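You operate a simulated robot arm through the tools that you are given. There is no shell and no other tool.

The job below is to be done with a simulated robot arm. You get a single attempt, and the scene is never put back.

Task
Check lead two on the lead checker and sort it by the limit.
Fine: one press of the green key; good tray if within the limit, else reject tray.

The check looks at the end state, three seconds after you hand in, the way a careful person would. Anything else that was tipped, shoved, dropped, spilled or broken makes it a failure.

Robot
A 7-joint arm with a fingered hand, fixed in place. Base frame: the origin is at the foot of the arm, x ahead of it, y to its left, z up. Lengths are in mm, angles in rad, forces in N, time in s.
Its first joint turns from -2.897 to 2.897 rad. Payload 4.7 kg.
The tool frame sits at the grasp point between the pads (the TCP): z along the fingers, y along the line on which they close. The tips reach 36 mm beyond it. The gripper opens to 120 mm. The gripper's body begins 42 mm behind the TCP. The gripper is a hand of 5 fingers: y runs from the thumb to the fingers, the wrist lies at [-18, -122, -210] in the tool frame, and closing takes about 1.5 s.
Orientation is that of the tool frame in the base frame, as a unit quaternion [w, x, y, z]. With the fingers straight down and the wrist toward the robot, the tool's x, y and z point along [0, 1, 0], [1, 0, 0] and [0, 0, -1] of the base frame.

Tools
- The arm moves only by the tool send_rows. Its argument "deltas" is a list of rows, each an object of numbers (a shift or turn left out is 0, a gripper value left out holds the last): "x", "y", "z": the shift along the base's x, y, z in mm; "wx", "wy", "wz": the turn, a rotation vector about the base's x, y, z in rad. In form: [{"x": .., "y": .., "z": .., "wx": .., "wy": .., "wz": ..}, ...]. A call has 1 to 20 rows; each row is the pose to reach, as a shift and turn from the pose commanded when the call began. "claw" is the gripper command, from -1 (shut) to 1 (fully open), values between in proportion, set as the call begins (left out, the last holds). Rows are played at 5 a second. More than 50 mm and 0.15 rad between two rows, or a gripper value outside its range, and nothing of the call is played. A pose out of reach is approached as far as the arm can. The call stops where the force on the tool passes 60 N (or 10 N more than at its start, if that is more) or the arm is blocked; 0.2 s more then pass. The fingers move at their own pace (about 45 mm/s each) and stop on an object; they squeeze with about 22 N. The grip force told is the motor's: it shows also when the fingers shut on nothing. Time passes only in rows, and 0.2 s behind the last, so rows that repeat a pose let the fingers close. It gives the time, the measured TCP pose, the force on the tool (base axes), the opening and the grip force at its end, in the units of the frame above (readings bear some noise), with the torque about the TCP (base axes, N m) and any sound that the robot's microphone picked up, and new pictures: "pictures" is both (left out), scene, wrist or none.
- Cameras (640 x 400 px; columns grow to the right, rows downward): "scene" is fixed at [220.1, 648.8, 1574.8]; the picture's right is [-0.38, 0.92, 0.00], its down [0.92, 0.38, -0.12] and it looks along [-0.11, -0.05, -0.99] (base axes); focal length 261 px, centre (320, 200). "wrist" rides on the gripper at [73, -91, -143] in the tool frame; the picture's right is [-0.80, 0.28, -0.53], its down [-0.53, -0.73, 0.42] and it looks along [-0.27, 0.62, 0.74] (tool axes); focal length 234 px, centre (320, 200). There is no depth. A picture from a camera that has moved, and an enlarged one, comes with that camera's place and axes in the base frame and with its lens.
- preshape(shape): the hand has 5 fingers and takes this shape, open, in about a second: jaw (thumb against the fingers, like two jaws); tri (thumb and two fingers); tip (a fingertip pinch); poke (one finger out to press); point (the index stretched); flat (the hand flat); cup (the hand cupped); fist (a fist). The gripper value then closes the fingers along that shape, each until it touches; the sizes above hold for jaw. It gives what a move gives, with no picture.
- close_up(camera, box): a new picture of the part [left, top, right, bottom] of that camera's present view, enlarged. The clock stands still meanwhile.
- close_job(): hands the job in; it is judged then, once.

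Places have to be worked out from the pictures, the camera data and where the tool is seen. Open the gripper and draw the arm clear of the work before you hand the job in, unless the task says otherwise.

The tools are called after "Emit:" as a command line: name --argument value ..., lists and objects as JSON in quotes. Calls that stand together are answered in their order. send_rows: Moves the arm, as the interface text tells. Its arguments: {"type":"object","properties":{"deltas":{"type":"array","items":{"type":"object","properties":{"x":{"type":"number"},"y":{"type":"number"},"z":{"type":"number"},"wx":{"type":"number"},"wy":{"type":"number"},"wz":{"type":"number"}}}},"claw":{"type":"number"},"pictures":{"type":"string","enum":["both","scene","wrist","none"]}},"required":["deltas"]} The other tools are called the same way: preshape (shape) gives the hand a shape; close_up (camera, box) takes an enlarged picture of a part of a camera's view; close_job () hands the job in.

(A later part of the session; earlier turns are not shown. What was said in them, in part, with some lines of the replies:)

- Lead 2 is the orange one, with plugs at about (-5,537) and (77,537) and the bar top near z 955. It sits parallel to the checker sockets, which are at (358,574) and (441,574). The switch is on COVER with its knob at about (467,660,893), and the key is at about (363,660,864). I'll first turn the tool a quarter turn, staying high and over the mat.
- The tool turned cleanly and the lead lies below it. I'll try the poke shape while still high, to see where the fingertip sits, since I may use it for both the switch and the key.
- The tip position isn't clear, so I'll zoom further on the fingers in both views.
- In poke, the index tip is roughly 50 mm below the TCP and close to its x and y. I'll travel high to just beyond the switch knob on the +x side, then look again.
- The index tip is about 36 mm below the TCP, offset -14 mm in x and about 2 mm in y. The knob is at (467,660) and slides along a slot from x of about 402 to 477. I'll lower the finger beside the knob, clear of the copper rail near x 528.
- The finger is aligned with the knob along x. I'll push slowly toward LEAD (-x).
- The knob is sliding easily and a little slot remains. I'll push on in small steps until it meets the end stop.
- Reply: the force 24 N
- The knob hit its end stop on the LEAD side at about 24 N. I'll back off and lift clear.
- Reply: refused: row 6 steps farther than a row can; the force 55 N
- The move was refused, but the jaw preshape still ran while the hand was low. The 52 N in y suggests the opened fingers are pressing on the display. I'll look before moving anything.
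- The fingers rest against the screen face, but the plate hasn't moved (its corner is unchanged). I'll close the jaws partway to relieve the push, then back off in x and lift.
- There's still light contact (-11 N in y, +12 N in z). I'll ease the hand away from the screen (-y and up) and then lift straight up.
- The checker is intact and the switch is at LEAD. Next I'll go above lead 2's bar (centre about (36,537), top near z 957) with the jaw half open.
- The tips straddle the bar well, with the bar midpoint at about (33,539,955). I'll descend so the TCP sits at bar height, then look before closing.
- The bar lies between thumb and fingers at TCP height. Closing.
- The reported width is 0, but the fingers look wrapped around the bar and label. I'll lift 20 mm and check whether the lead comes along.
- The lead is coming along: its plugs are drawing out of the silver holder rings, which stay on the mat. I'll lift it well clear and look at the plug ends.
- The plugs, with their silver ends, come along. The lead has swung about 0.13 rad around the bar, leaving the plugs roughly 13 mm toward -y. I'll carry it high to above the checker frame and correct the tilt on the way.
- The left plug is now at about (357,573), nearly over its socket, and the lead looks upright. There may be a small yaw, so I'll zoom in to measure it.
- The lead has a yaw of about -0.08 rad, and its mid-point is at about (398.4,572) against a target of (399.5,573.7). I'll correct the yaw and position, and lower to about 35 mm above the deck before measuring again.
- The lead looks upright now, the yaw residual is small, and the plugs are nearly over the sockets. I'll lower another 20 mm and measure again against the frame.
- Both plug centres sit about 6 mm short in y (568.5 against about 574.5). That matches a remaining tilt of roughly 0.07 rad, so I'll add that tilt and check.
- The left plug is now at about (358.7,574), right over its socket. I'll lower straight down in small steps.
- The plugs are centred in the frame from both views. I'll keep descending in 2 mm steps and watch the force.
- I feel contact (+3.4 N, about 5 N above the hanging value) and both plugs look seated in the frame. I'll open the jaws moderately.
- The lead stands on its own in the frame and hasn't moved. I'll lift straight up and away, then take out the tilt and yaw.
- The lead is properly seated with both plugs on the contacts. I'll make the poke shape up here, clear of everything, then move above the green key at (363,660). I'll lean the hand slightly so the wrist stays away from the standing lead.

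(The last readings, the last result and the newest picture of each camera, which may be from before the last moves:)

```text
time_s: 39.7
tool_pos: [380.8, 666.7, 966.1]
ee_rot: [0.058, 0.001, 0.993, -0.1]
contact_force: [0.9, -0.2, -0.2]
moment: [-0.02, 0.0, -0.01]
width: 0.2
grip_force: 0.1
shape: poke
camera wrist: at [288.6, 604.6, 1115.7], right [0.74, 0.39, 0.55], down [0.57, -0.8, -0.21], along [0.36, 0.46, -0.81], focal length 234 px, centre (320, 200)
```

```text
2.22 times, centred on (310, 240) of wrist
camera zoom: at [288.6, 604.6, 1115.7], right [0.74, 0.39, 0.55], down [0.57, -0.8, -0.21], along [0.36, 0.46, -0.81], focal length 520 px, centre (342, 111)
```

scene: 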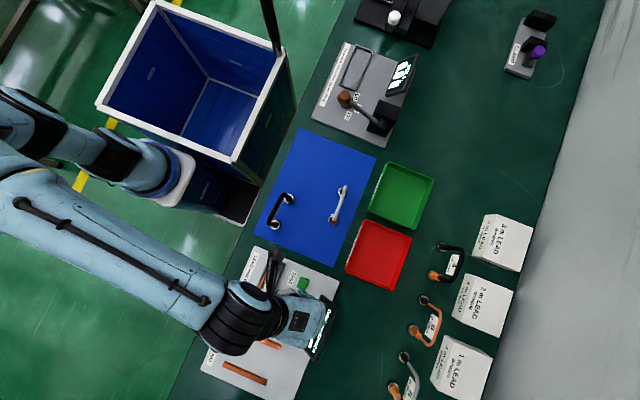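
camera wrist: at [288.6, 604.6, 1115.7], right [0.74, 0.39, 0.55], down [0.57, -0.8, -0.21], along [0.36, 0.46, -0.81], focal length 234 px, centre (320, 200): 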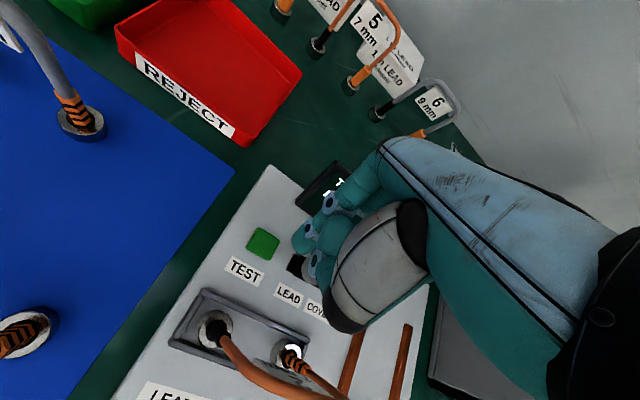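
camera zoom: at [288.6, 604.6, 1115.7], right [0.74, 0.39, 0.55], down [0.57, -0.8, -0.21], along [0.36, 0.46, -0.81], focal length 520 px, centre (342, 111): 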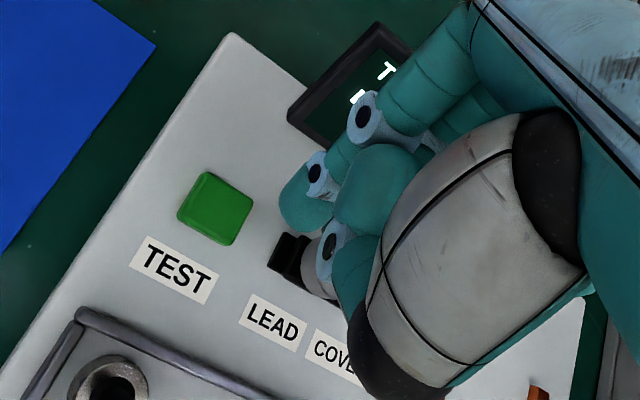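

The tip is at about (370.5,661.5), about 65 mm above the key, whose centre I measure at (362,660). I'll shift 8 mm in -x and lower to about 15 mm above it.

Emit:
send_rows --deltas '[{"x": -8, "y": -1, "z": -12}, {"x": -8, "y": -1, "z": -26}, {"x": -8, "y": -1, "z": -40}, {"x": -8, "y": -1, "z": -48}, {"x": -8, "y": -1, "z": -48}]'

Emit:
close_up --camera "scene" --box '[240, 230, 350, 330]'

Emit:
close_up --camera "wrist" --box '[220, 170, 400, 320]'

```text
time_s: 40.9
tool_pos: [369.9, 664.7, 917.5]
ee_rot: [0.059, 0.0, 0.993, -0.1]
contact_force: [0.0, 0.2, -0.5]
moment: [-0.02, -0.01, 0.02]
width: 0.0
grip_force: 0.0
shape: poke
camera wrist: at [279.6, 603.7, 1065.8], right [0.74, 0.39, 0.55], down [0.57, -0.8, -0.21], along [0.36, 0.46, -0.81], focal length 234 px, centre (320, 200)
```

scene: 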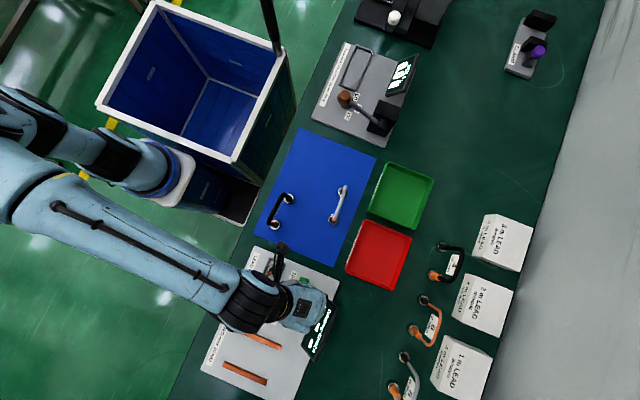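
wrist: 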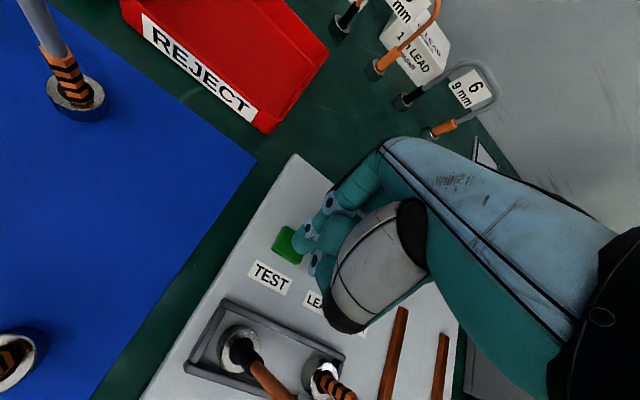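

```text
4.00 times, centred on (295, 280) of scene
camera zoom: at [220.1, 648.8, 1574.8], right [-0.38, 0.92, 0.0], down [0.92, 0.38, -0.12], along [-0.11, -0.05, -0.99], focal length 1045 px, centre (420, -120)
```

zoom: 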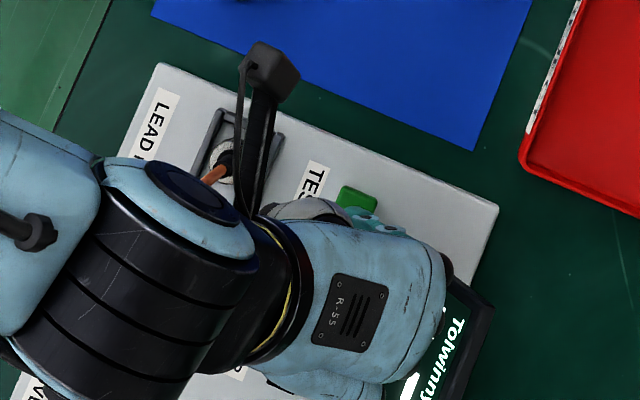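

```text
2.67 times, centred on (310, 245) of wrist
camera zoom: at [279.6, 603.7, 1065.8], right [0.74, 0.39, 0.55], down [0.57, -0.8, -0.21], along [0.36, 0.46, -0.81], focal length 624 px, centre (347, 80)
```

zoom: 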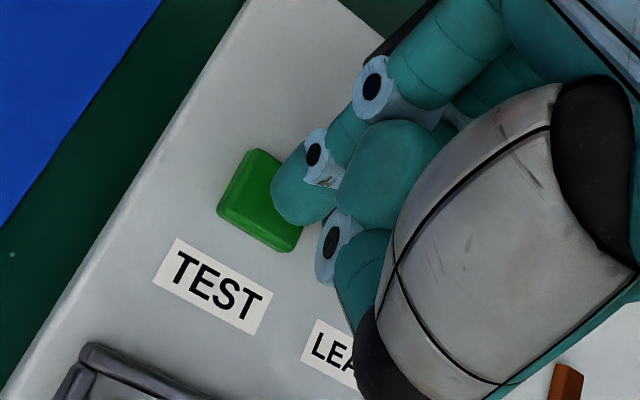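

The tip is centred over the key, about 15 mm above it. I'll press slowly in one steady downward motion.

Emit:
send_rows --deltas '[{"z": -5}, {"z": -9}, {"z": -12}, {"z": -14}]'

Emit:
close_up --camera "wrist" --box '[220, 170, 400, 320]'

```text
time_s: 41.9
tool_pos: [369.5, 664.9, 906.7]
ee_rot: [0.058, 0.001, 0.993, -0.099]
contact_force: [1.2, 1.7, 14.2]
moment: [-0.02, 0.0, 0.03]
width: 0.0
grip_force: 0.0
shape: poke
heard: click
camera wrist: at [279.2, 602.9, 1054.2], right [0.74, 0.38, 0.55], down [0.57, -0.8, -0.21], along [0.36, 0.47, -0.81], focal length 234 px, centre (320, 200)
```

scene: 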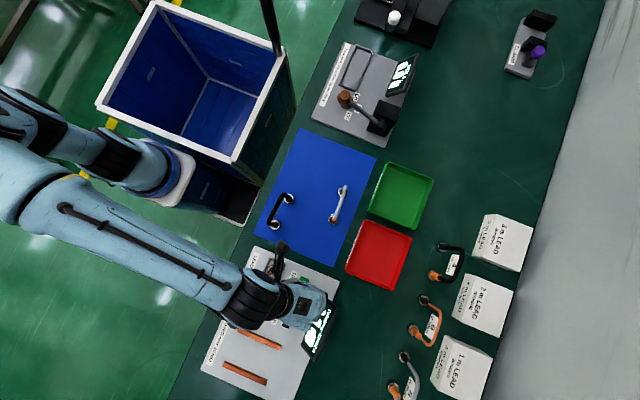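
wrist: 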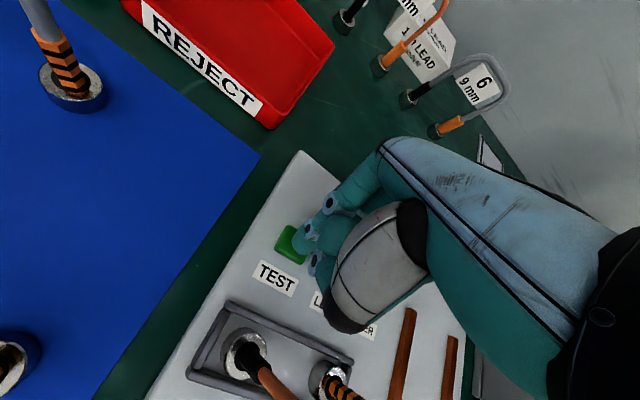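

```text
2.67 times, centred on (310, 245) of wrist
camera zoom: at [279.2, 602.9, 1054.2], right [0.74, 0.38, 0.55], down [0.57, -0.8, -0.21], along [0.36, 0.47, -0.81], focal length 624 px, centre (347, 80)
```

zoom: 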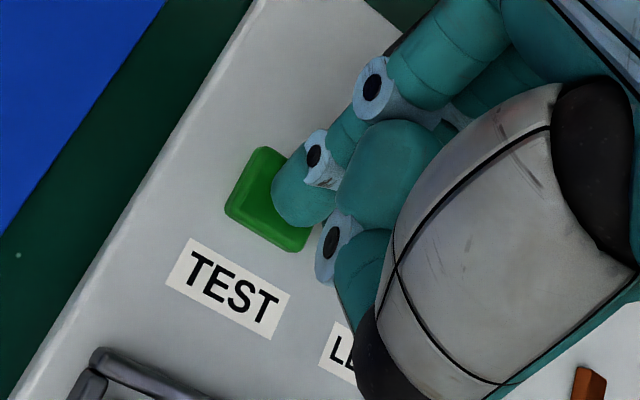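

I heard a click at 14 N and the display has changed. I'll read it before lifting off.

Emit:
close_up --camera "scene" --box '[290, 285, 350, 365]'

Emit:
send_rows --deltas '[{"z": 10}, {"z": 30}, {"z": 60}, {"z": 100}, {"y": -30, "z": 140}, {"y": -70, "z": 160}, {"y": -110, "z": 170}, {"y": -110, "z": 170}]'

Emit:
close_up --camera "scene" --box '[290, 285, 350, 365]'

Emit:
close_up --camera "scene" --box '[230, 240, 350, 360]'

```text
5.00 times, centred on (320, 325) of scene
camera zoom: at [220.1, 648.8, 1574.8], right [-0.38, 0.92, 0.0], down [0.92, 0.38, -0.12], along [-0.11, -0.05, -0.99], focal length 1307 px, centre (320, -425)
```

zoom: 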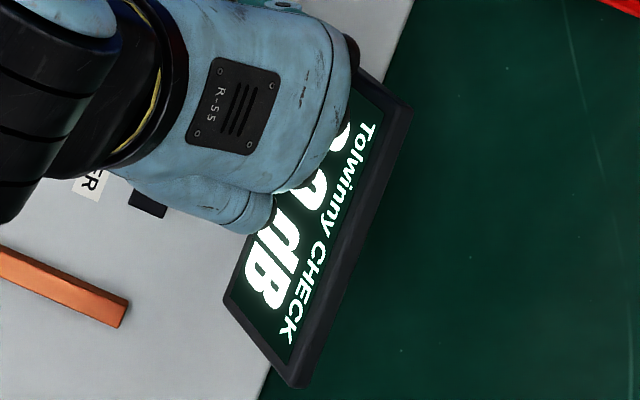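

```text
time_s: 43.7
tool_pos: [371.0, 553.6, 1074.0]
ee_rot: [0.058, 0.0, 0.993, -0.1]
contact_force: [-0.1, -0.9, -1.1]
moment: [0.0, 0.03, 0.03]
width: 0.0
grip_force: 0.0
shape: poke
camera wrist: at [280.4, 491.7, 1222.8], right [0.74, 0.39, 0.55], down [0.57, -0.8, -0.21], along [0.36, 0.46, -0.81], focal length 234 px, centre (320, 200)
```

scene: 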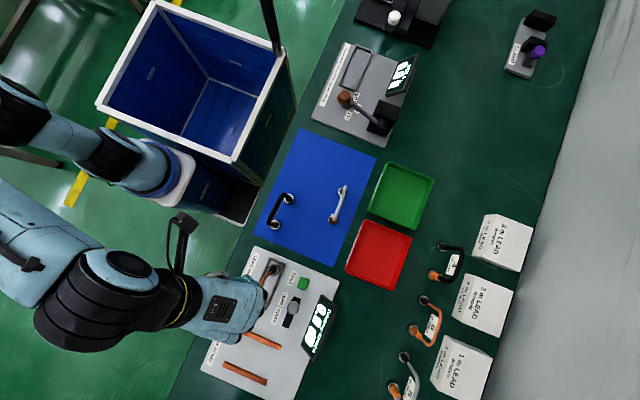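
wrist: 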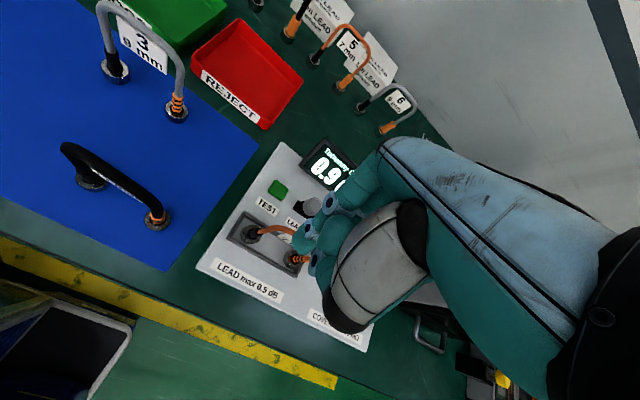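

```text
5.00 times, centred on (320, 325) of scene
camera zoom: at [220.1, 648.8, 1574.8], right [-0.38, 0.92, 0.0], down [0.92, 0.38, -0.12], along [-0.11, -0.05, -0.99], focal length 1307 px, centre (320, -425)
```

zoom: 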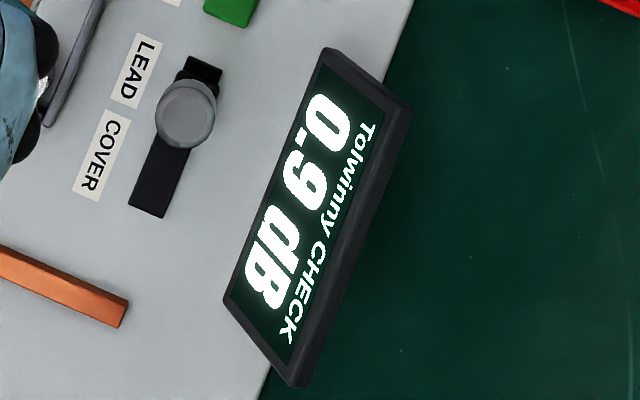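

```text
3.33 times, centred on (290, 300) of scene
camera zoom: at [220.1, 648.8, 1574.8], right [-0.38, 0.92, 0.0], down [0.92, 0.38, -0.12], along [-0.11, -0.05, -0.99], focal length 871 px, centre (420, -133)
```

zoom: 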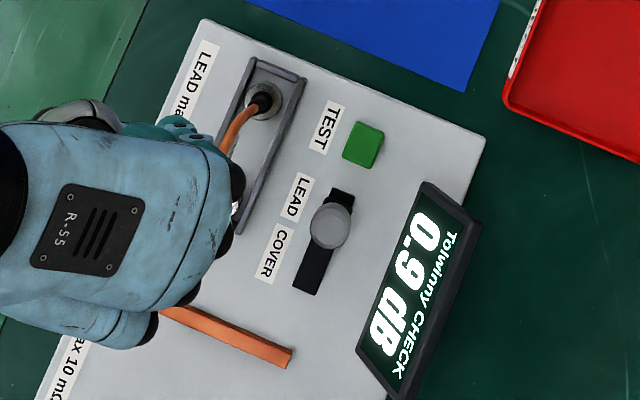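

The checker reads 0.9 dB, above the 0.5 dB limit, so lead 2 goes in the REJECT (red) tray. I'll rise, level the hand and go back to the jaw shape above the lead.

Emit:
send_rows --deltas '[{"z": 20, "wx": 0.05, "wy": 0.03}, {"x": 5, "y": 5, "z": 40, "wx": 0.1, "wy": 0.06}, {"x": 15, "y": 12, "z": 46, "wx": 0.15, "wy": 0.09}, {"x": 26.6, "y": 23, "z": 46, "wx": 0.2, "wy": 0.12}, {"x": 26.6, "y": 23, "z": 46, "wx": 0.2, "wy": 0.12}]' --pictures "none"

Emit:
preshape --shape "jaw"

```text
time_s: 44.9
tool_pos: [397.5, 578.0, 1118.7]
ee_rot: [-0.002, 0.0, 1.0, 0.0]
contact_force: [0.0, -0.4, 0.6]
moment: [-0.03, 0.0, 0.0]
width: 0.0
grip_force: 0.0
shape: poke
```

```text
time_s: 45.8
tool_pos: [396.1, 578.9, 1119.2]
ee_rot: [-0.002, 0.001, 1.0, 0.0]
contact_force: [-0.7, 0.2, 0.6]
moment: [-0.01, 0.0, 0.0]
width: 119.9
grip_force: 0.1
shape: jaw
```

The jaw is open above the lead. I'll return along the release path in the same hand pose, with the jaw at the same partial opening.

Emit:
send_rows --deltas '[{"x": 1.4, "y": -2, "z": -4, "wx": 0.07, "wz": 0.04}, {"x": 1.4, "y": -2, "z": -10, "wx": 0.14, "wz": 0.08}, {"x": 1.4, "y": -2, "z": -34, "wx": 0.19, "wz": 0.11}, {"x": 1.4, "y": -2, "z": -64, "wx": 0.19, "wz": 0.11}, {"x": 1.4, "y": -2, "z": -94, "wx": 0.19, "wz": 0.11}, {"x": 1.4, "y": -2, "z": -104, "wx": 0.19, "wz": 0.11}, {"x": 1.4, "y": -2, "z": -104, "wx": 0.19, "wz": 0.11}]' --claw 0.15

Emit:
close_up --camera "wrist" --box '[160, 170, 400, 340]'

Emit:
close_up --camera "scene" --box '[230, 240, 320, 330]'

```text
time_s: 47.4
tool_pos: [398.3, 574.4, 1014.9]
ee_rot: [-0.002, -0.055, 0.994, 0.095]
contact_force: [0.3, 0.0, 0.7]
moment: [-0.02, 0.02, -0.01]
width: 69.8
grip_force: 0.0
shape: jaw
camera wrist: at [338.4, 451.2, 1138.0], right [0.78, 0.26, 0.57], down [0.6, -0.58, -0.55], along [0.19, 0.77, -0.61], focal length 234 px, centre (320, 200)
```

scene: 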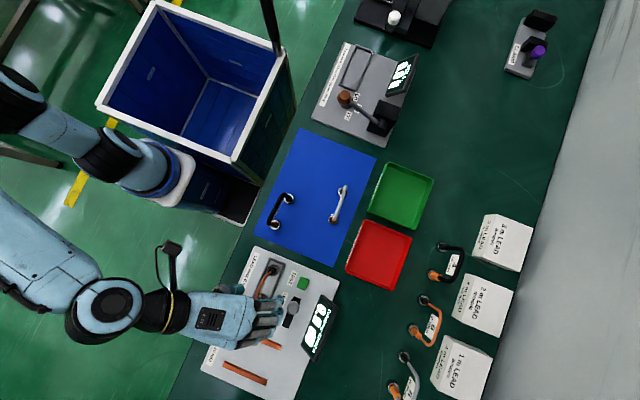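
wrist: 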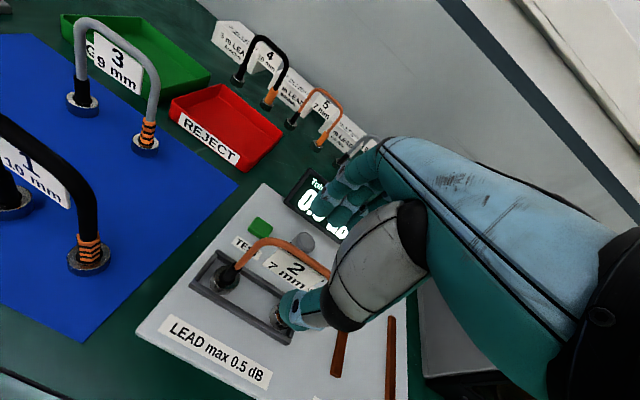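

```text
2.35 times, centred on (280, 255) of wrist
camera zoom: at [338.4, 451.2, 1138.0], right [0.78, 0.26, 0.57], down [0.6, -0.58, -0.55], along [0.19, 0.77, -0.61], focal length 551 px, centre (414, 71)
```

zoom: 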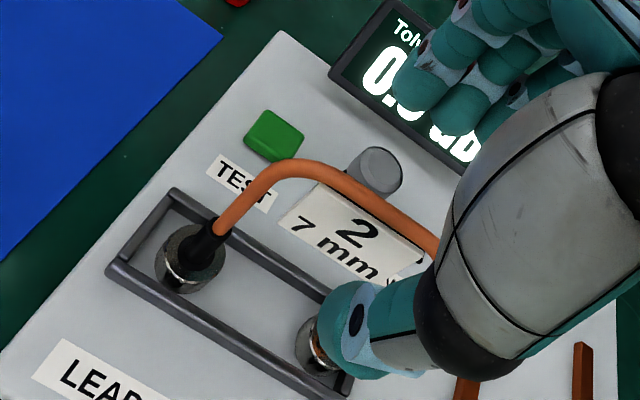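

```text
4.44 times, centred on (275, 285) of scene
camera zoom: at [220.1, 648.8, 1574.8], right [-0.38, 0.92, 0.0], down [0.92, 0.38, -0.12], along [-0.11, -0.05, -0.99], focal length 1162 px, centre (520, -178)
```

zoom: 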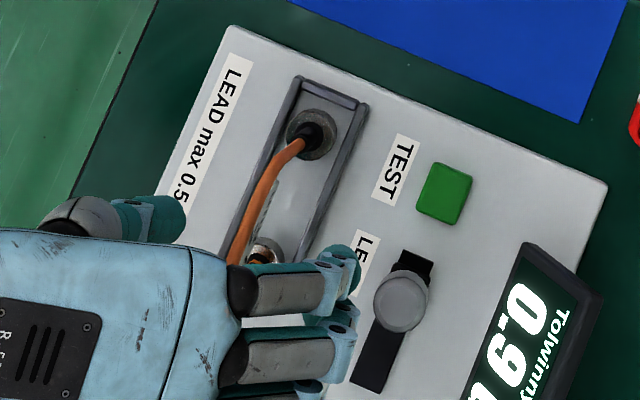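

The pose matches the release pose, with the bar between thumb and fingers. I'll descend the remaining 60 mm.

Emit:
send_rows --deltas '[{"y": 1, "z": -20}, {"y": 2, "z": -40}, {"y": 2, "z": -52}, {"y": 2, "z": -59}, {"y": 2, "z": -59}]'

Emit:
close_up --camera "wrist" --box '[160, 170, 400, 340]'

Emit:
close_up --camera "scene" --box '[240, 250, 310, 320]'

```text
time_s: 48.6
tool_pos: [397.8, 578.3, 957.6]
ee_rot: [-0.002, -0.054, 0.994, 0.095]
contact_force: [0.0, 0.2, 0.7]
moment: [-0.02, 0.0, 0.02]
width: 69.4
grip_force: 0.1
shape: jaw
camera wrist: at [336.7, 453.8, 1079.3], right [0.78, 0.26, 0.57], down [0.6, -0.58, -0.55], along [0.19, 0.77, -0.61], focal length 234 px, centre (320, 200)
```

scene: 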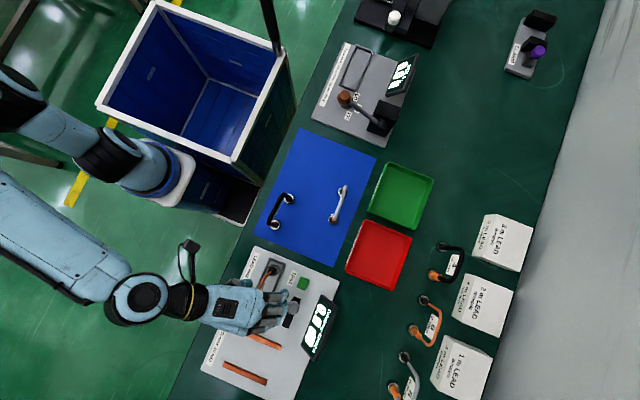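
wrist: 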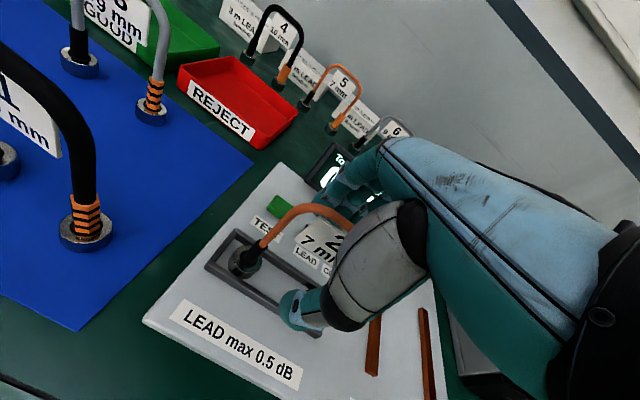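

```text
2.35 times, centred on (280, 255) of wrist
camera zoom: at [336.7, 453.8, 1079.3], right [0.78, 0.26, 0.57], down [0.6, -0.58, -0.55], along [0.19, 0.77, -0.61], focal length 551 px, centre (414, 71)
```

zoom: 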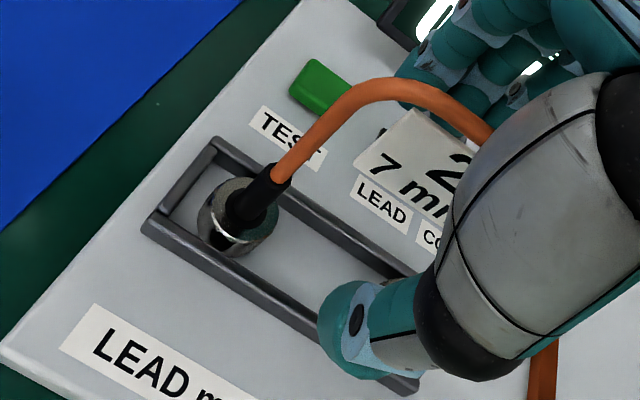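

```text
5.71 times, centred on (275, 285) of scene
camera zoom: at [220.1, 648.8, 1574.8], right [-0.38, 0.92, 0.0], down [0.92, 0.38, -0.12], along [-0.11, -0.05, -0.99], focal length 1494 px, centre (577, -286)
```

zoom: 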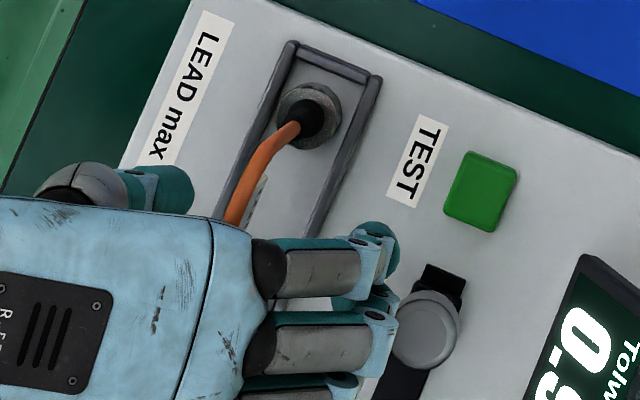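

Everything is in place around the bar and no contact force shows. I'll close the grip.

Emit:
send_rows --deltas '[{}, {}, {}, {}, {}, {}, {}, {}, {}]' --claw -1

Emit:
close_up --camera "wrist" --box '[160, 170, 400, 340]'

Emit:
close_up --camera "scene" --box '[340, 140, 460, 300]'

```text
time_s: 50.6
tool_pos: [397.0, 577.1, 957.8]
ee_rot: [-0.002, -0.055, 0.994, 0.094]
contact_force: [-0.4, 0.3, -0.7]
moment: [0.0, -0.02, 0.03]
width: 0.4
grip_force: 22.3
shape: jaw
camera wrist: at [336.7, 453.8, 1079.3], right [0.78, 0.26, 0.57], down [0.6, -0.58, -0.55], along [0.19, 0.77, -0.61], focal length 234 px, centre (320, 200)
```

scene: 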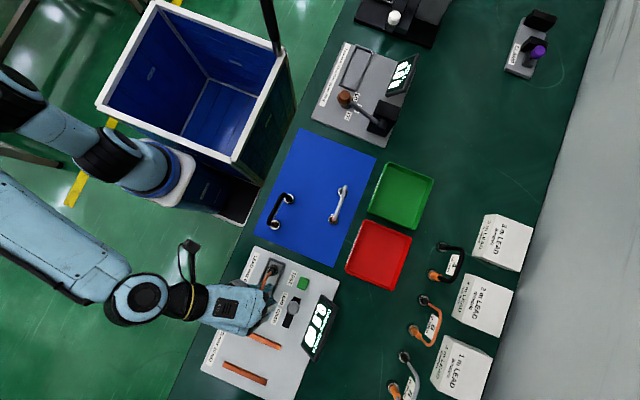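
wrist: 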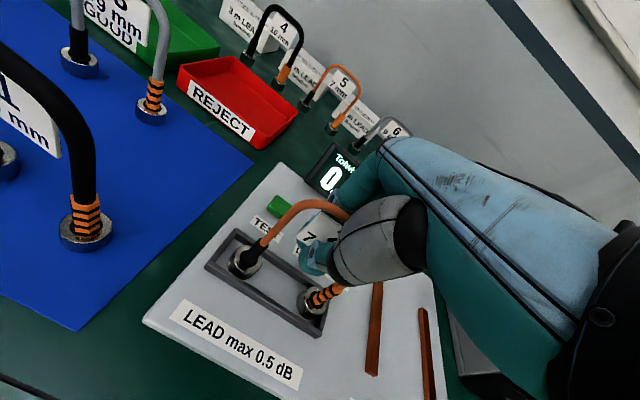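

```text
2.35 times, centred on (280, 255) of wrist
camera zoom: at [336.7, 453.8, 1079.3], right [0.78, 0.26, 0.57], down [0.6, -0.58, -0.55], along [0.19, 0.77, -0.61], focal length 551 px, centre (414, 71)
```

zoom: 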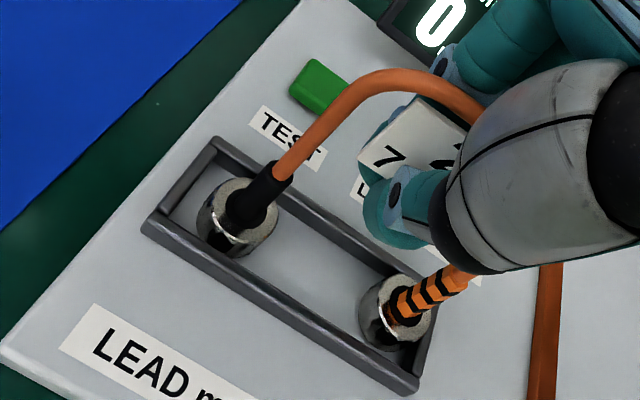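

```text
2.50 times, centred on (400, 220) of scene
camera zoom: at [220.1, 648.8, 1574.8], right [-0.38, 0.92, 0.0], down [0.92, 0.38, -0.12], along [-0.11, -0.05, -0.99], focal length 653 px, centre (120, 150)
```

zoom: 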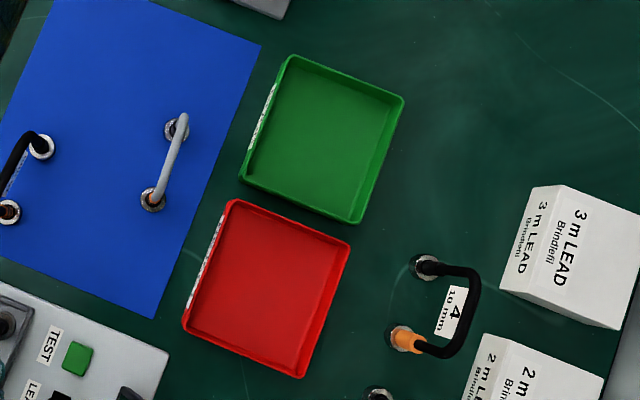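

The lead is gripped the same way as before. I'll lift straight out of the frame.

Emit:
send_rows --deltas '[{"z": 6}, {"z": 14}, {"z": 24}, {"z": 44}, {"z": 74}, {"z": 110}, {"z": 150}, {"z": 150}]'

Emit:
close_up --camera "wrist" --box '[160, 170, 400, 340]'

Emit:
close_up --camera "scene" --box '[220, 230, 340, 350]'

```text
time_s: 52.4
tool_pos: [398.6, 575.7, 1105.7]
ee_rot: [-0.002, -0.055, 0.994, 0.095]
contact_force: [-0.4, 0.7, -1.4]
moment: [0.0, 0.01, -0.02]
width: 0.0
grip_force: 21.3
shape: jaw
camera wrist: at [337.6, 452.4, 1227.7], right [0.78, 0.26, 0.57], down [0.6, -0.58, -0.55], along [0.19, 0.77, -0.61], focal length 234 px, centre (320, 200)
```

scene: 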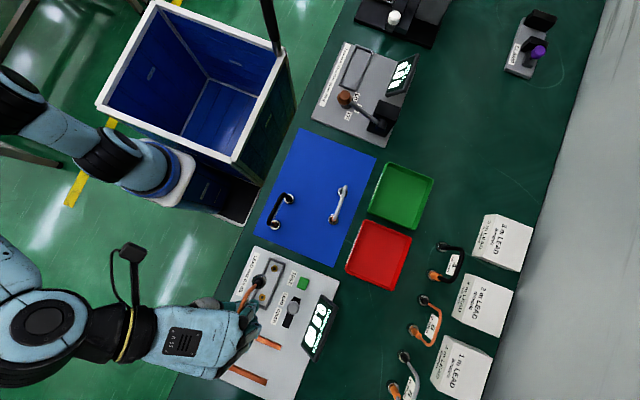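
wrist: 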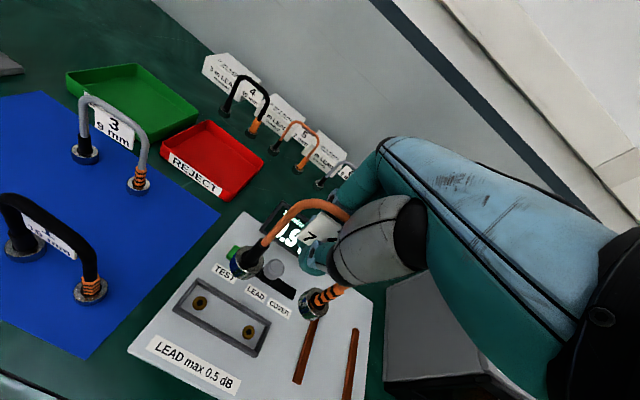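

```text
2.35 times, centred on (280, 255) of wrist
camera zoom: at [337.6, 452.4, 1227.7], right [0.78, 0.26, 0.57], down [0.6, -0.58, -0.55], along [0.19, 0.77, -0.61], focal length 551 px, centre (414, 71)
```

zoom: 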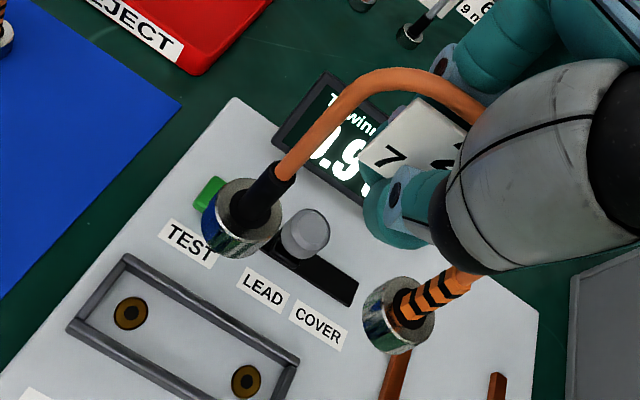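

```text
3.33 times, centred on (280, 290) of scene
camera zoom: at [220.1, 648.8, 1574.8], right [-0.38, 0.92, 0.0], down [0.92, 0.38, -0.12], along [-0.11, -0.05, -0.99], focal length 871 px, centre (453, -100)
```

zoom: 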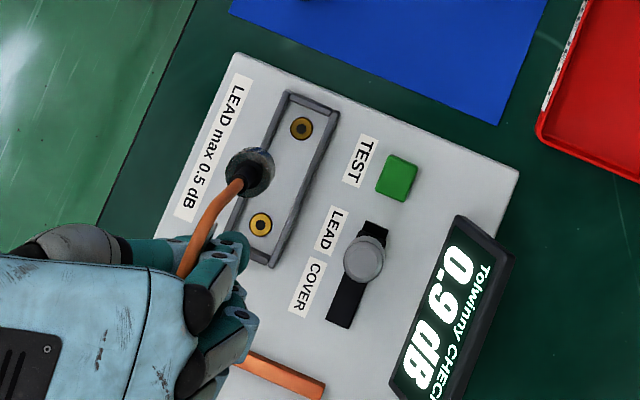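

The lead is lifted and hanging nearly upright. The red tray's rim spans about x 142–292 and y 748–877, centred at (218,815). I'll carry the lead over it at height.

Emit:
send_rows --deltas '[{"x": -20, "y": 26}, {"x": -45, "y": 60}, {"x": -70, "y": 93}, {"x": -95, "y": 126}, {"x": -120, "y": 159}, {"x": -145, "y": 192}, {"x": -170, "y": 225}, {"x": -182, "y": 240}, {"x": -182, "y": 240, "z": -20}, {"x": -182, "y": 240, "z": -40}, {"x": -182, "y": 240, "z": -40}]'

Emit:
close_up --camera "wrist" --box '[160, 170, 400, 340]'

Emit:
close_up --camera "scene" --box '[330, 180, 450, 300]'

```text
time_s: 54.8
tool_pos: [214.0, 818.2, 1067.4]
ee_rot: [-0.002, -0.055, 0.994, 0.096]
contact_force: [0.1, -0.6, -2.2]
moment: [-0.02, 0.0, 0.01]
width: 0.0
grip_force: 22.0
shape: jaw
camera wrist: at [153.8, 694.0, 1189.4], right [0.78, 0.26, 0.57], down [0.6, -0.58, -0.55], along [0.19, 0.77, -0.61], focal length 234 px, centre (320, 200)
```

scene: 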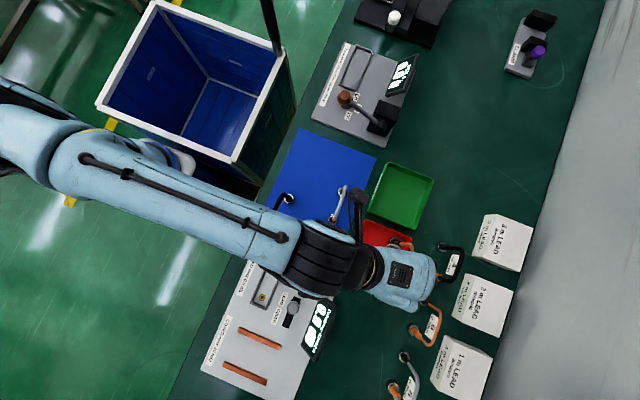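
wrist: 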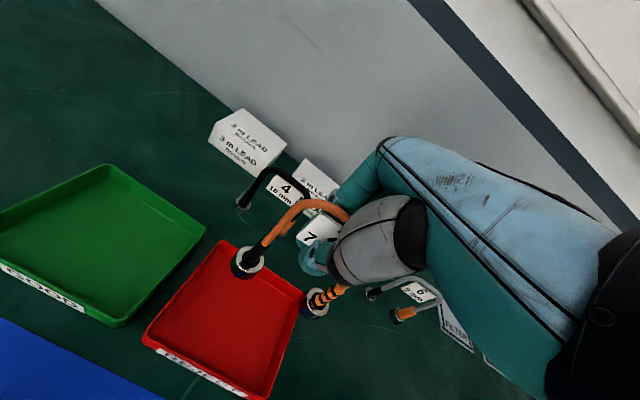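

```text
2.35 times, centred on (280, 255) of wrist
camera zoom: at [153.8, 694.0, 1189.4], right [0.78, 0.26, 0.57], down [0.6, -0.58, -0.55], along [0.19, 0.77, -0.61], focal length 551 px, centre (414, 71)
```

zoom: 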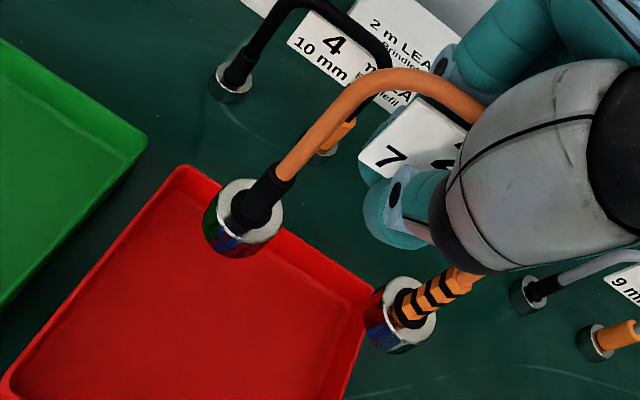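

```text
3.33 times, centred on (390, 240) of scene
camera zoom: at [220.1, 648.8, 1574.8], right [-0.38, 0.92, 0.0], down [0.92, 0.38, -0.12], along [-0.11, -0.05, -0.99], focal length 871 px, centre (87, 67)
```

zoom: 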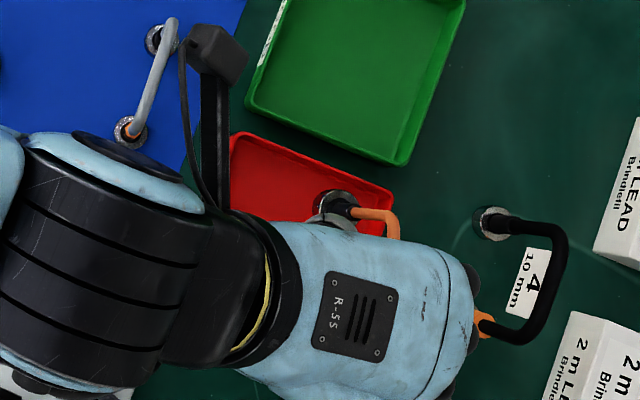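

The left plug is at about (177,812), as wanted, so the lead is centred over the red tray. I'll lower it with the plugs staying inside the rim.

Emit:
send_rows --deltas '[{"z": -25}, {"z": -50}, {"z": -70}, {"z": -85}, {"z": -95}, {"z": -95}]'

Emit:
close_up --camera "wrist" --box '[160, 170, 400, 340]'

Emit:
close_up --camera "scene" --box '[330, 180, 450, 300]'

```text
time_s: 56.2
tool_pos: [217.1, 818.2, 971.1]
ee_rot: [-0.001, -0.054, 0.994, 0.095]
contact_force: [0.6, 0.7, -1.2]
moment: [0.02, -0.01, 0.0]
width: 0.2
grip_force: 22.0
shape: jaw
camera wrist: at [155.9, 695.1, 1094.3], right [0.78, 0.26, 0.57], down [0.6, -0.58, -0.55], along [0.19, 0.77, -0.61], focal length 234 px, centre (320, 200)
```

scene: 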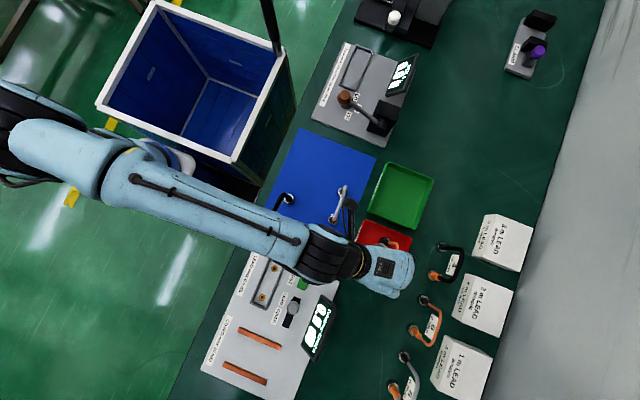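
wrist: 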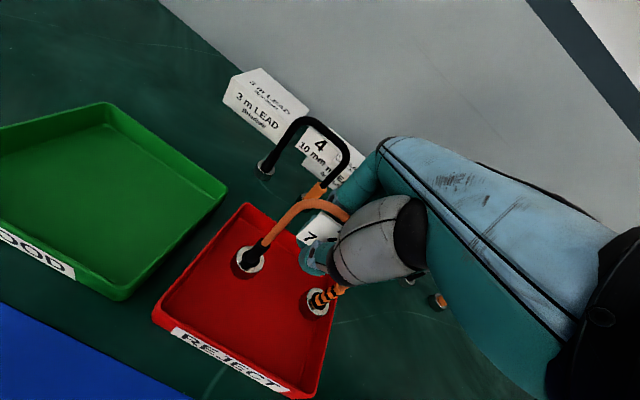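

```text
2.35 times, centred on (280, 255) of wrist
camera zoom: at [155.9, 695.1, 1094.3], right [0.78, 0.26, 0.57], down [0.6, -0.58, -0.55], along [0.19, 0.77, -0.61], focal length 551 px, centre (414, 71)
```

zoom: 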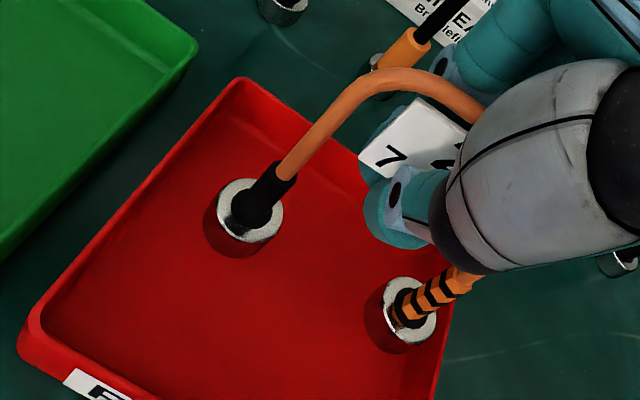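

```text
3.33 times, centred on (390, 240) of scene
camera zoom: at [220.1, 648.8, 1574.8], right [-0.38, 0.92, 0.0], down [0.92, 0.38, -0.12], along [-0.11, -0.05, -0.99], focal length 871 px, centre (87, 67)
```

zoom: 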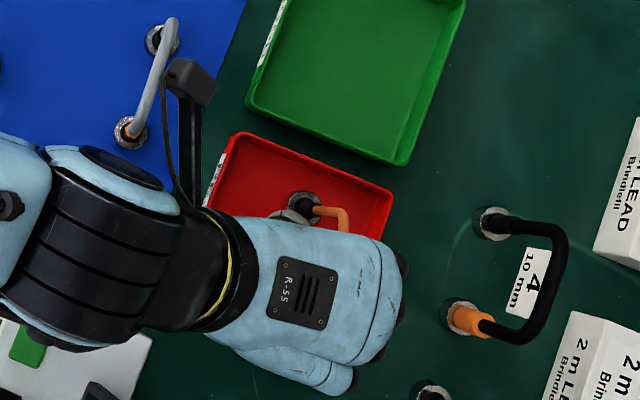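

Both plugs are inside the tray walls. I'll lower in small steps until the floor takes the load.

Emit:
send_rows --deltas '[{"z": -4}, {"z": -8}, {"z": -12}, {"z": -15}, {"z": -17}, {"z": -17}]'

Emit:
close_up --camera "wrist" --box '[160, 170, 400, 340]'

```text
time_s: 57.6
tool_pos: [215.7, 818.5, 955.2]
ee_rot: [-0.001, -0.054, 0.994, 0.094]
contact_force: [0.4, 0.4, -1.7]
moment: [-0.04, 0.01, -0.02]
width: 0.0
grip_force: 22.3
shape: jaw
camera wrist: at [155.1, 695.1, 1076.7], right [0.78, 0.26, 0.57], down [0.6, -0.58, -0.55], along [0.19, 0.77, -0.61], focal length 234 px, centre (320, 200)
```

scene: 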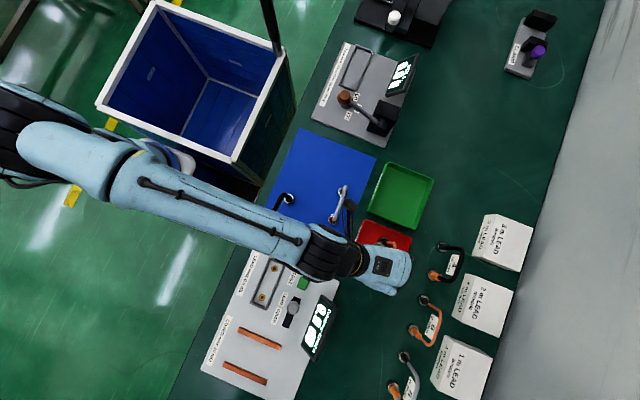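
wrist: 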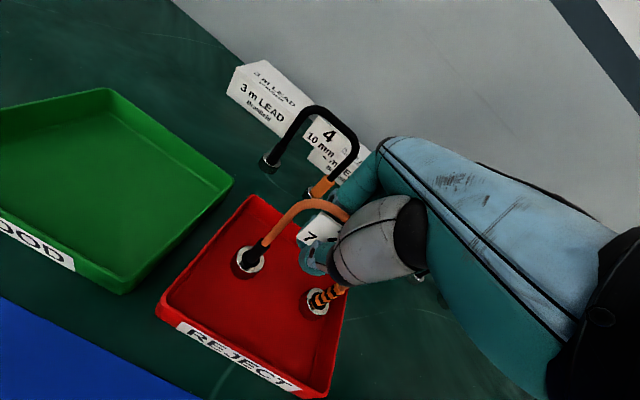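

```text
2.35 times, centred on (280, 255) of wrist
camera zoom: at [155.1, 695.1, 1076.7], right [0.78, 0.26, 0.57], down [0.6, -0.58, -0.55], along [0.19, 0.77, -0.61], focal length 551 px, centre (414, 71)
```

zoom: 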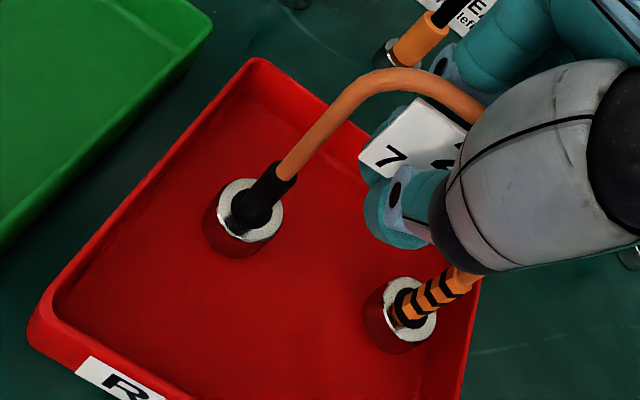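

There's no contact yet (-1.7 N hanging weight), and the plugs are still well inside. I'll continue in 2 mm steps.

Emit:
send_rows --deltas '[{"z": -2}, {"z": -4}, {"z": -6}, {"z": -8}, {"z": -8}]'

Emit:
close_up --camera "wrist" --box '[160, 170, 400, 340]'

```text
time_s: 58.8
tool_pos: [215.7, 818.5, 947.2]
ee_rot: [-0.001, -0.055, 0.994, 0.095]
contact_force: [1.4, -1.3, 2.4]
moment: [0.0, 0.04, 0.01]
width: 0.0
grip_force: 21.9
shape: jaw
camera wrist: at [155.3, 694.8, 1069.6], right [0.78, 0.26, 0.57], down [0.6, -0.58, -0.55], along [0.19, 0.77, -0.61], focal length 234 px, centre (320, 200)
```

scene: 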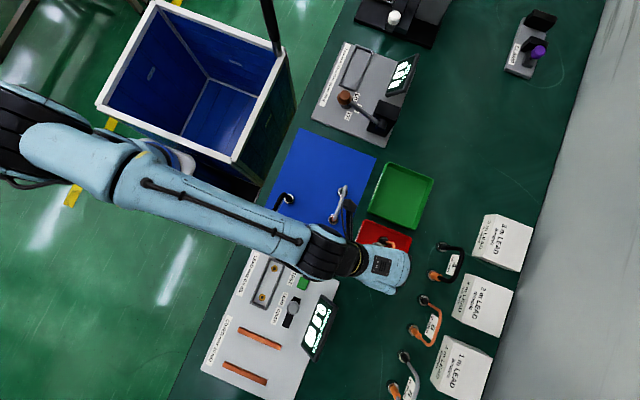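
wrist: 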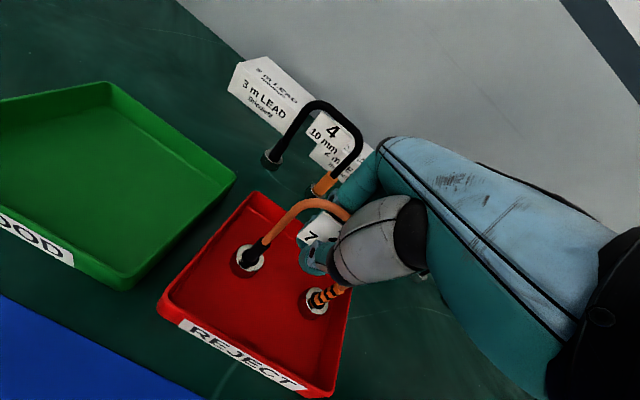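

```text
2.35 times, centred on (280, 255) of wrist
camera zoom: at [155.3, 694.8, 1069.6], right [0.78, 0.26, 0.57], down [0.6, -0.58, -0.55], along [0.19, 0.77, -0.61], focal length 551 px, centre (414, 71)
```

zoom: 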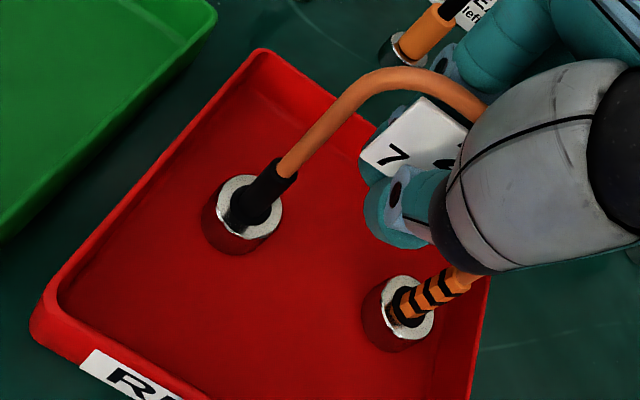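

The plugs touch the tray floor (+2.4 N against -1.7 N hanging). I'll ease down 1 mm more and then open the jaws partway.

Emit:
send_rows --deltas '[{"z": -1}, {"z": -1}]' --pictures "none"

Emit:
send_rows --deltas '[{}, {}, {}, {}, {}, {}]' --claw 0.1

Emit:
close_up --camera "wrist" --box '[160, 170, 400, 340]'

```text
time_s: 59.4
tool_pos: [214.9, 819.5, 945.8]
ee_rot: [-0.002, -0.054, 0.994, 0.094]
contact_force: [0.3, 0.7, 2.4]
moment: [0.02, -0.02, 0.01]
width: 0.2
grip_force: 22.0
shape: jaw
```

```text
time_s: 60.8
tool_pos: [215.7, 817.1, 945.1]
ee_rot: [-0.002, -0.054, 0.994, 0.094]
contact_force: [-0.1, 0.7, 0.5]
moment: [0.03, -0.01, 0.03]
width: 65.7
grip_force: 0.2
shape: jaw
camera wrist: at [155.4, 695.0, 1068.3], right [0.78, 0.26, 0.57], down [0.6, -0.58, -0.55], along [0.19, 0.77, -0.61], focal length 234 px, centre (320, 200)
```

scene: 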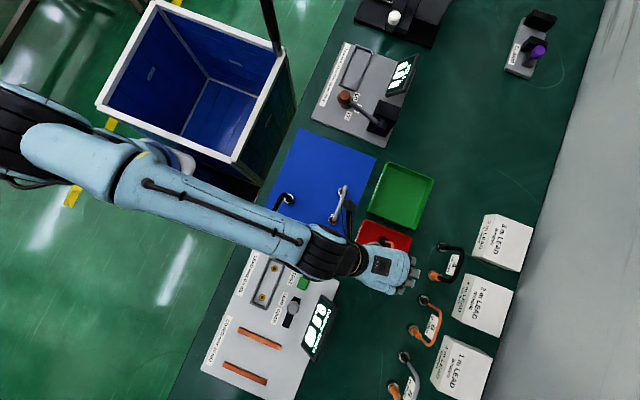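
wrist: 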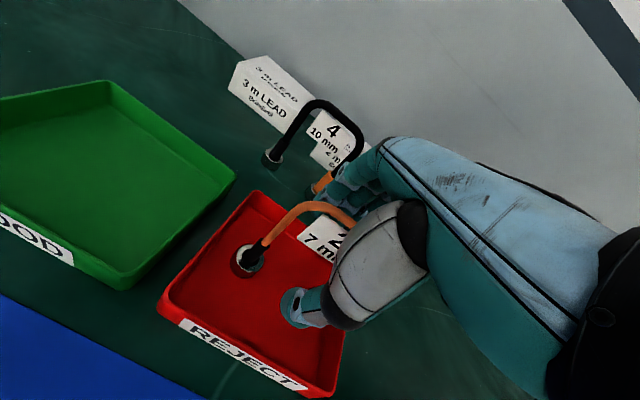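

```text
2.35 times, centred on (280, 255) of wrist
camera zoom: at [155.4, 695.0, 1068.3], right [0.78, 0.26, 0.57], down [0.6, -0.58, -0.55], along [0.19, 0.77, -0.61], focal length 551 px, centre (414, 71)
```

zoom: 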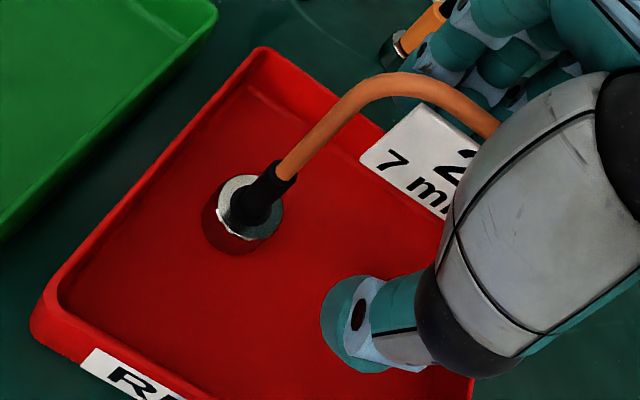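

The lead stands released in the red tray. I'll lift straight up, then draw the arm back toward its own side, keeping it high.

Emit:
send_rows --deltas '[{"z": 8}, {"z": 20}, {"z": 40}, {"z": 65}, {"z": 95}, {"z": 130}, {"z": 165}, {"z": 190, "wx": -0.06}, {"y": -40, "z": 200, "wx": -0.12, "wz": -0.05}, {"y": -80, "z": 210, "wx": -0.19, "wz": -0.11}, {"y": -120, "z": 210, "wx": -0.19, "wz": -0.11}, {"y": -160, "z": 210, "wx": -0.19, "wz": -0.11}, {"y": -200, "z": 210, "wx": -0.19, "wz": -0.11}, {"y": -240, "z": 210, "wx": -0.19, "wz": -0.11}, {"y": -280, "z": 210, "wx": -0.19, "wz": -0.11}, {"x": -40, "y": -310, "z": 210, "wx": -0.19, "wz": -0.11}, {"x": -80, "y": -340, "z": 210, "wx": -0.19, "wz": -0.11}, {"x": -80, "y": -340, "z": 210, "wx": -0.19, "wz": -0.11}]'

Emit:
close_up --camera "scene" --box '[330, 180, 450, 300]'

Emit:
close_up --camera "scene" --box '[200, 220, 400, 400]'

```text
time_s: 64.6
tool_pos: [136.6, 475.8, 1155.6]
ee_rot: [-0.002, 0.001, 1.0, 0.001]
contact_force: [0.3, -0.5, 0.3]
moment: [0.01, -0.01, 0.0]
width: 65.9
grip_force: 0.0
shape: jaw
camera wrist: at [63.0, 385.9, 1298.2], right [0.81, 0.28, 0.52], down [0.53, -0.73, -0.43], along [0.26, 0.62, -0.74], focal length 234 px, centre (320, 200)
```

scene: 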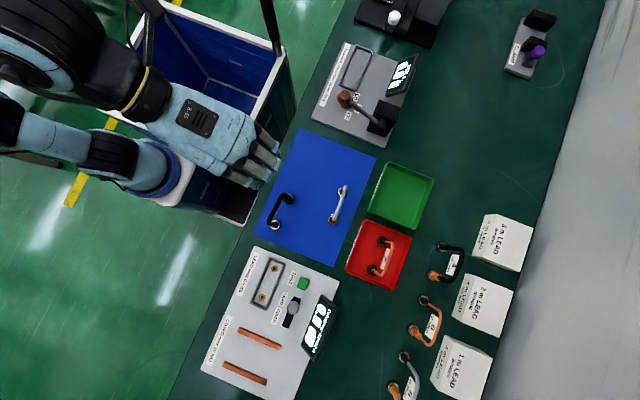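
wrist: 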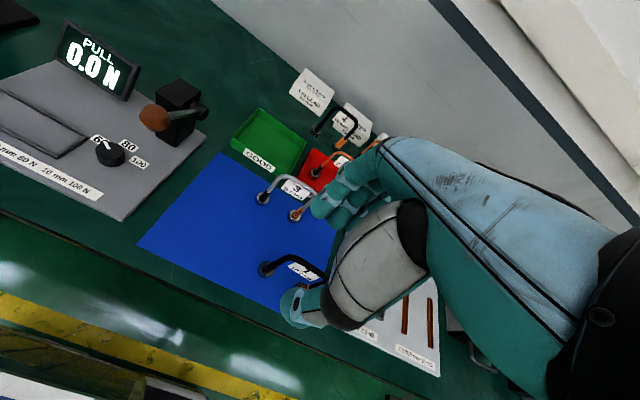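

```text
3.33 times, centred on (390, 240) of scene
camera zoom: at [220.1, 648.8, 1574.8], right [-0.38, 0.92, 0.0], down [0.92, 0.38, -0.12], along [-0.11, -0.05, -0.99], focal length 871 px, centre (87, 67)
```

zoom: 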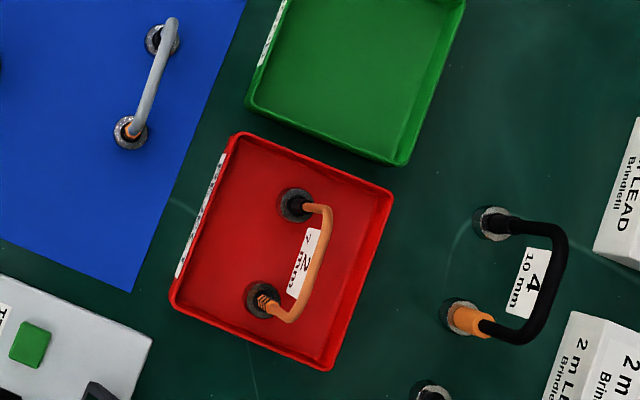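

```text
2.22 times, centred on (300, 310) of scene
camera zoom: at [220.1, 648.8, 1574.8], right [-0.38, 0.92, 0.0], down [0.92, 0.38, -0.12], along [-0.11, -0.05, -0.99], focal length 581 px, centre (364, -44)
```

zoom: 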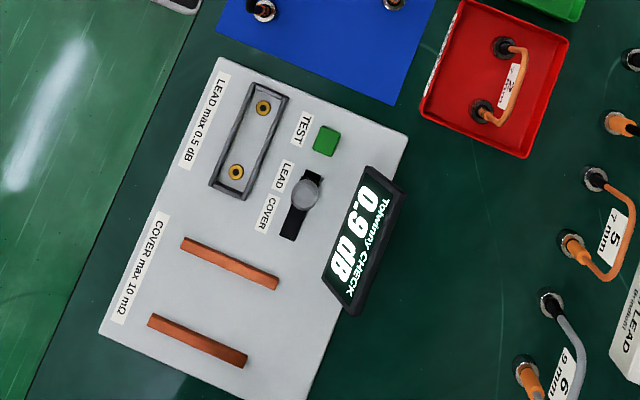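

Lead 2 stands fully inside the REJECT tray, the display still shows 0.9 dB, and everything else is where it was. I'll open the hand fully here, clear of the work.

Emit:
send_rows --deltas '[{}, {}, {}, {}, {}]' --claw 1 --pictures "scene"

```text
time_s: 65.8
tool_pos: [136.6, 476.2, 1155.6]
ee_rot: [-0.001, 0.001, 1.0, 0.0]
contact_force: [-0.5, -0.2, -0.5]
moment: [0.0, 0.02, 0.0]
width: 119.4
grip_force: 0.1
shape: jaw
```

scene: 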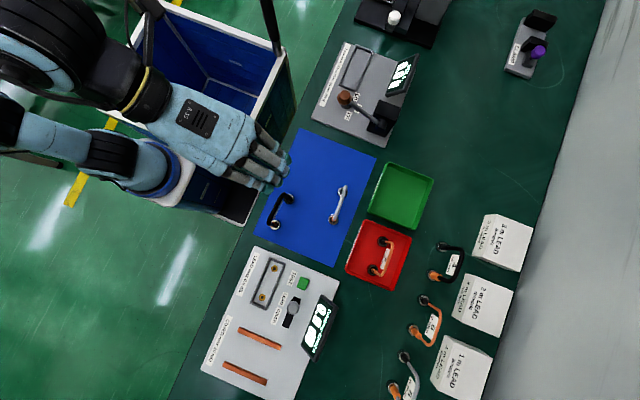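

The gripper is open, the arm is high and clear, and the scene is tidy, so I'm handing the job in.

Emit:
close_job

```text
The job is handed in.
```

Lead two failed the check: it read 0.9 dB against the 0.5 dB limit. It now stands upright in the red reject tray.

- **Check:** I slid the checker's switch from COVER to LEAD and stood the lead on both contacts. I then pressed the green key once and heard one click at about 14 N.
- **Unplanned contact:** Next to the checker, the hand opened too early and its fingers pushed on the display with about 52 N. I backed it off. The checker had not shifted, and it worked normally afterwards.
- **End state:** The other leads, the trays and the second tester look undisturbed in the last pictures. The switch is still at LEAD. The gripper is open and the arm is clear of the work.
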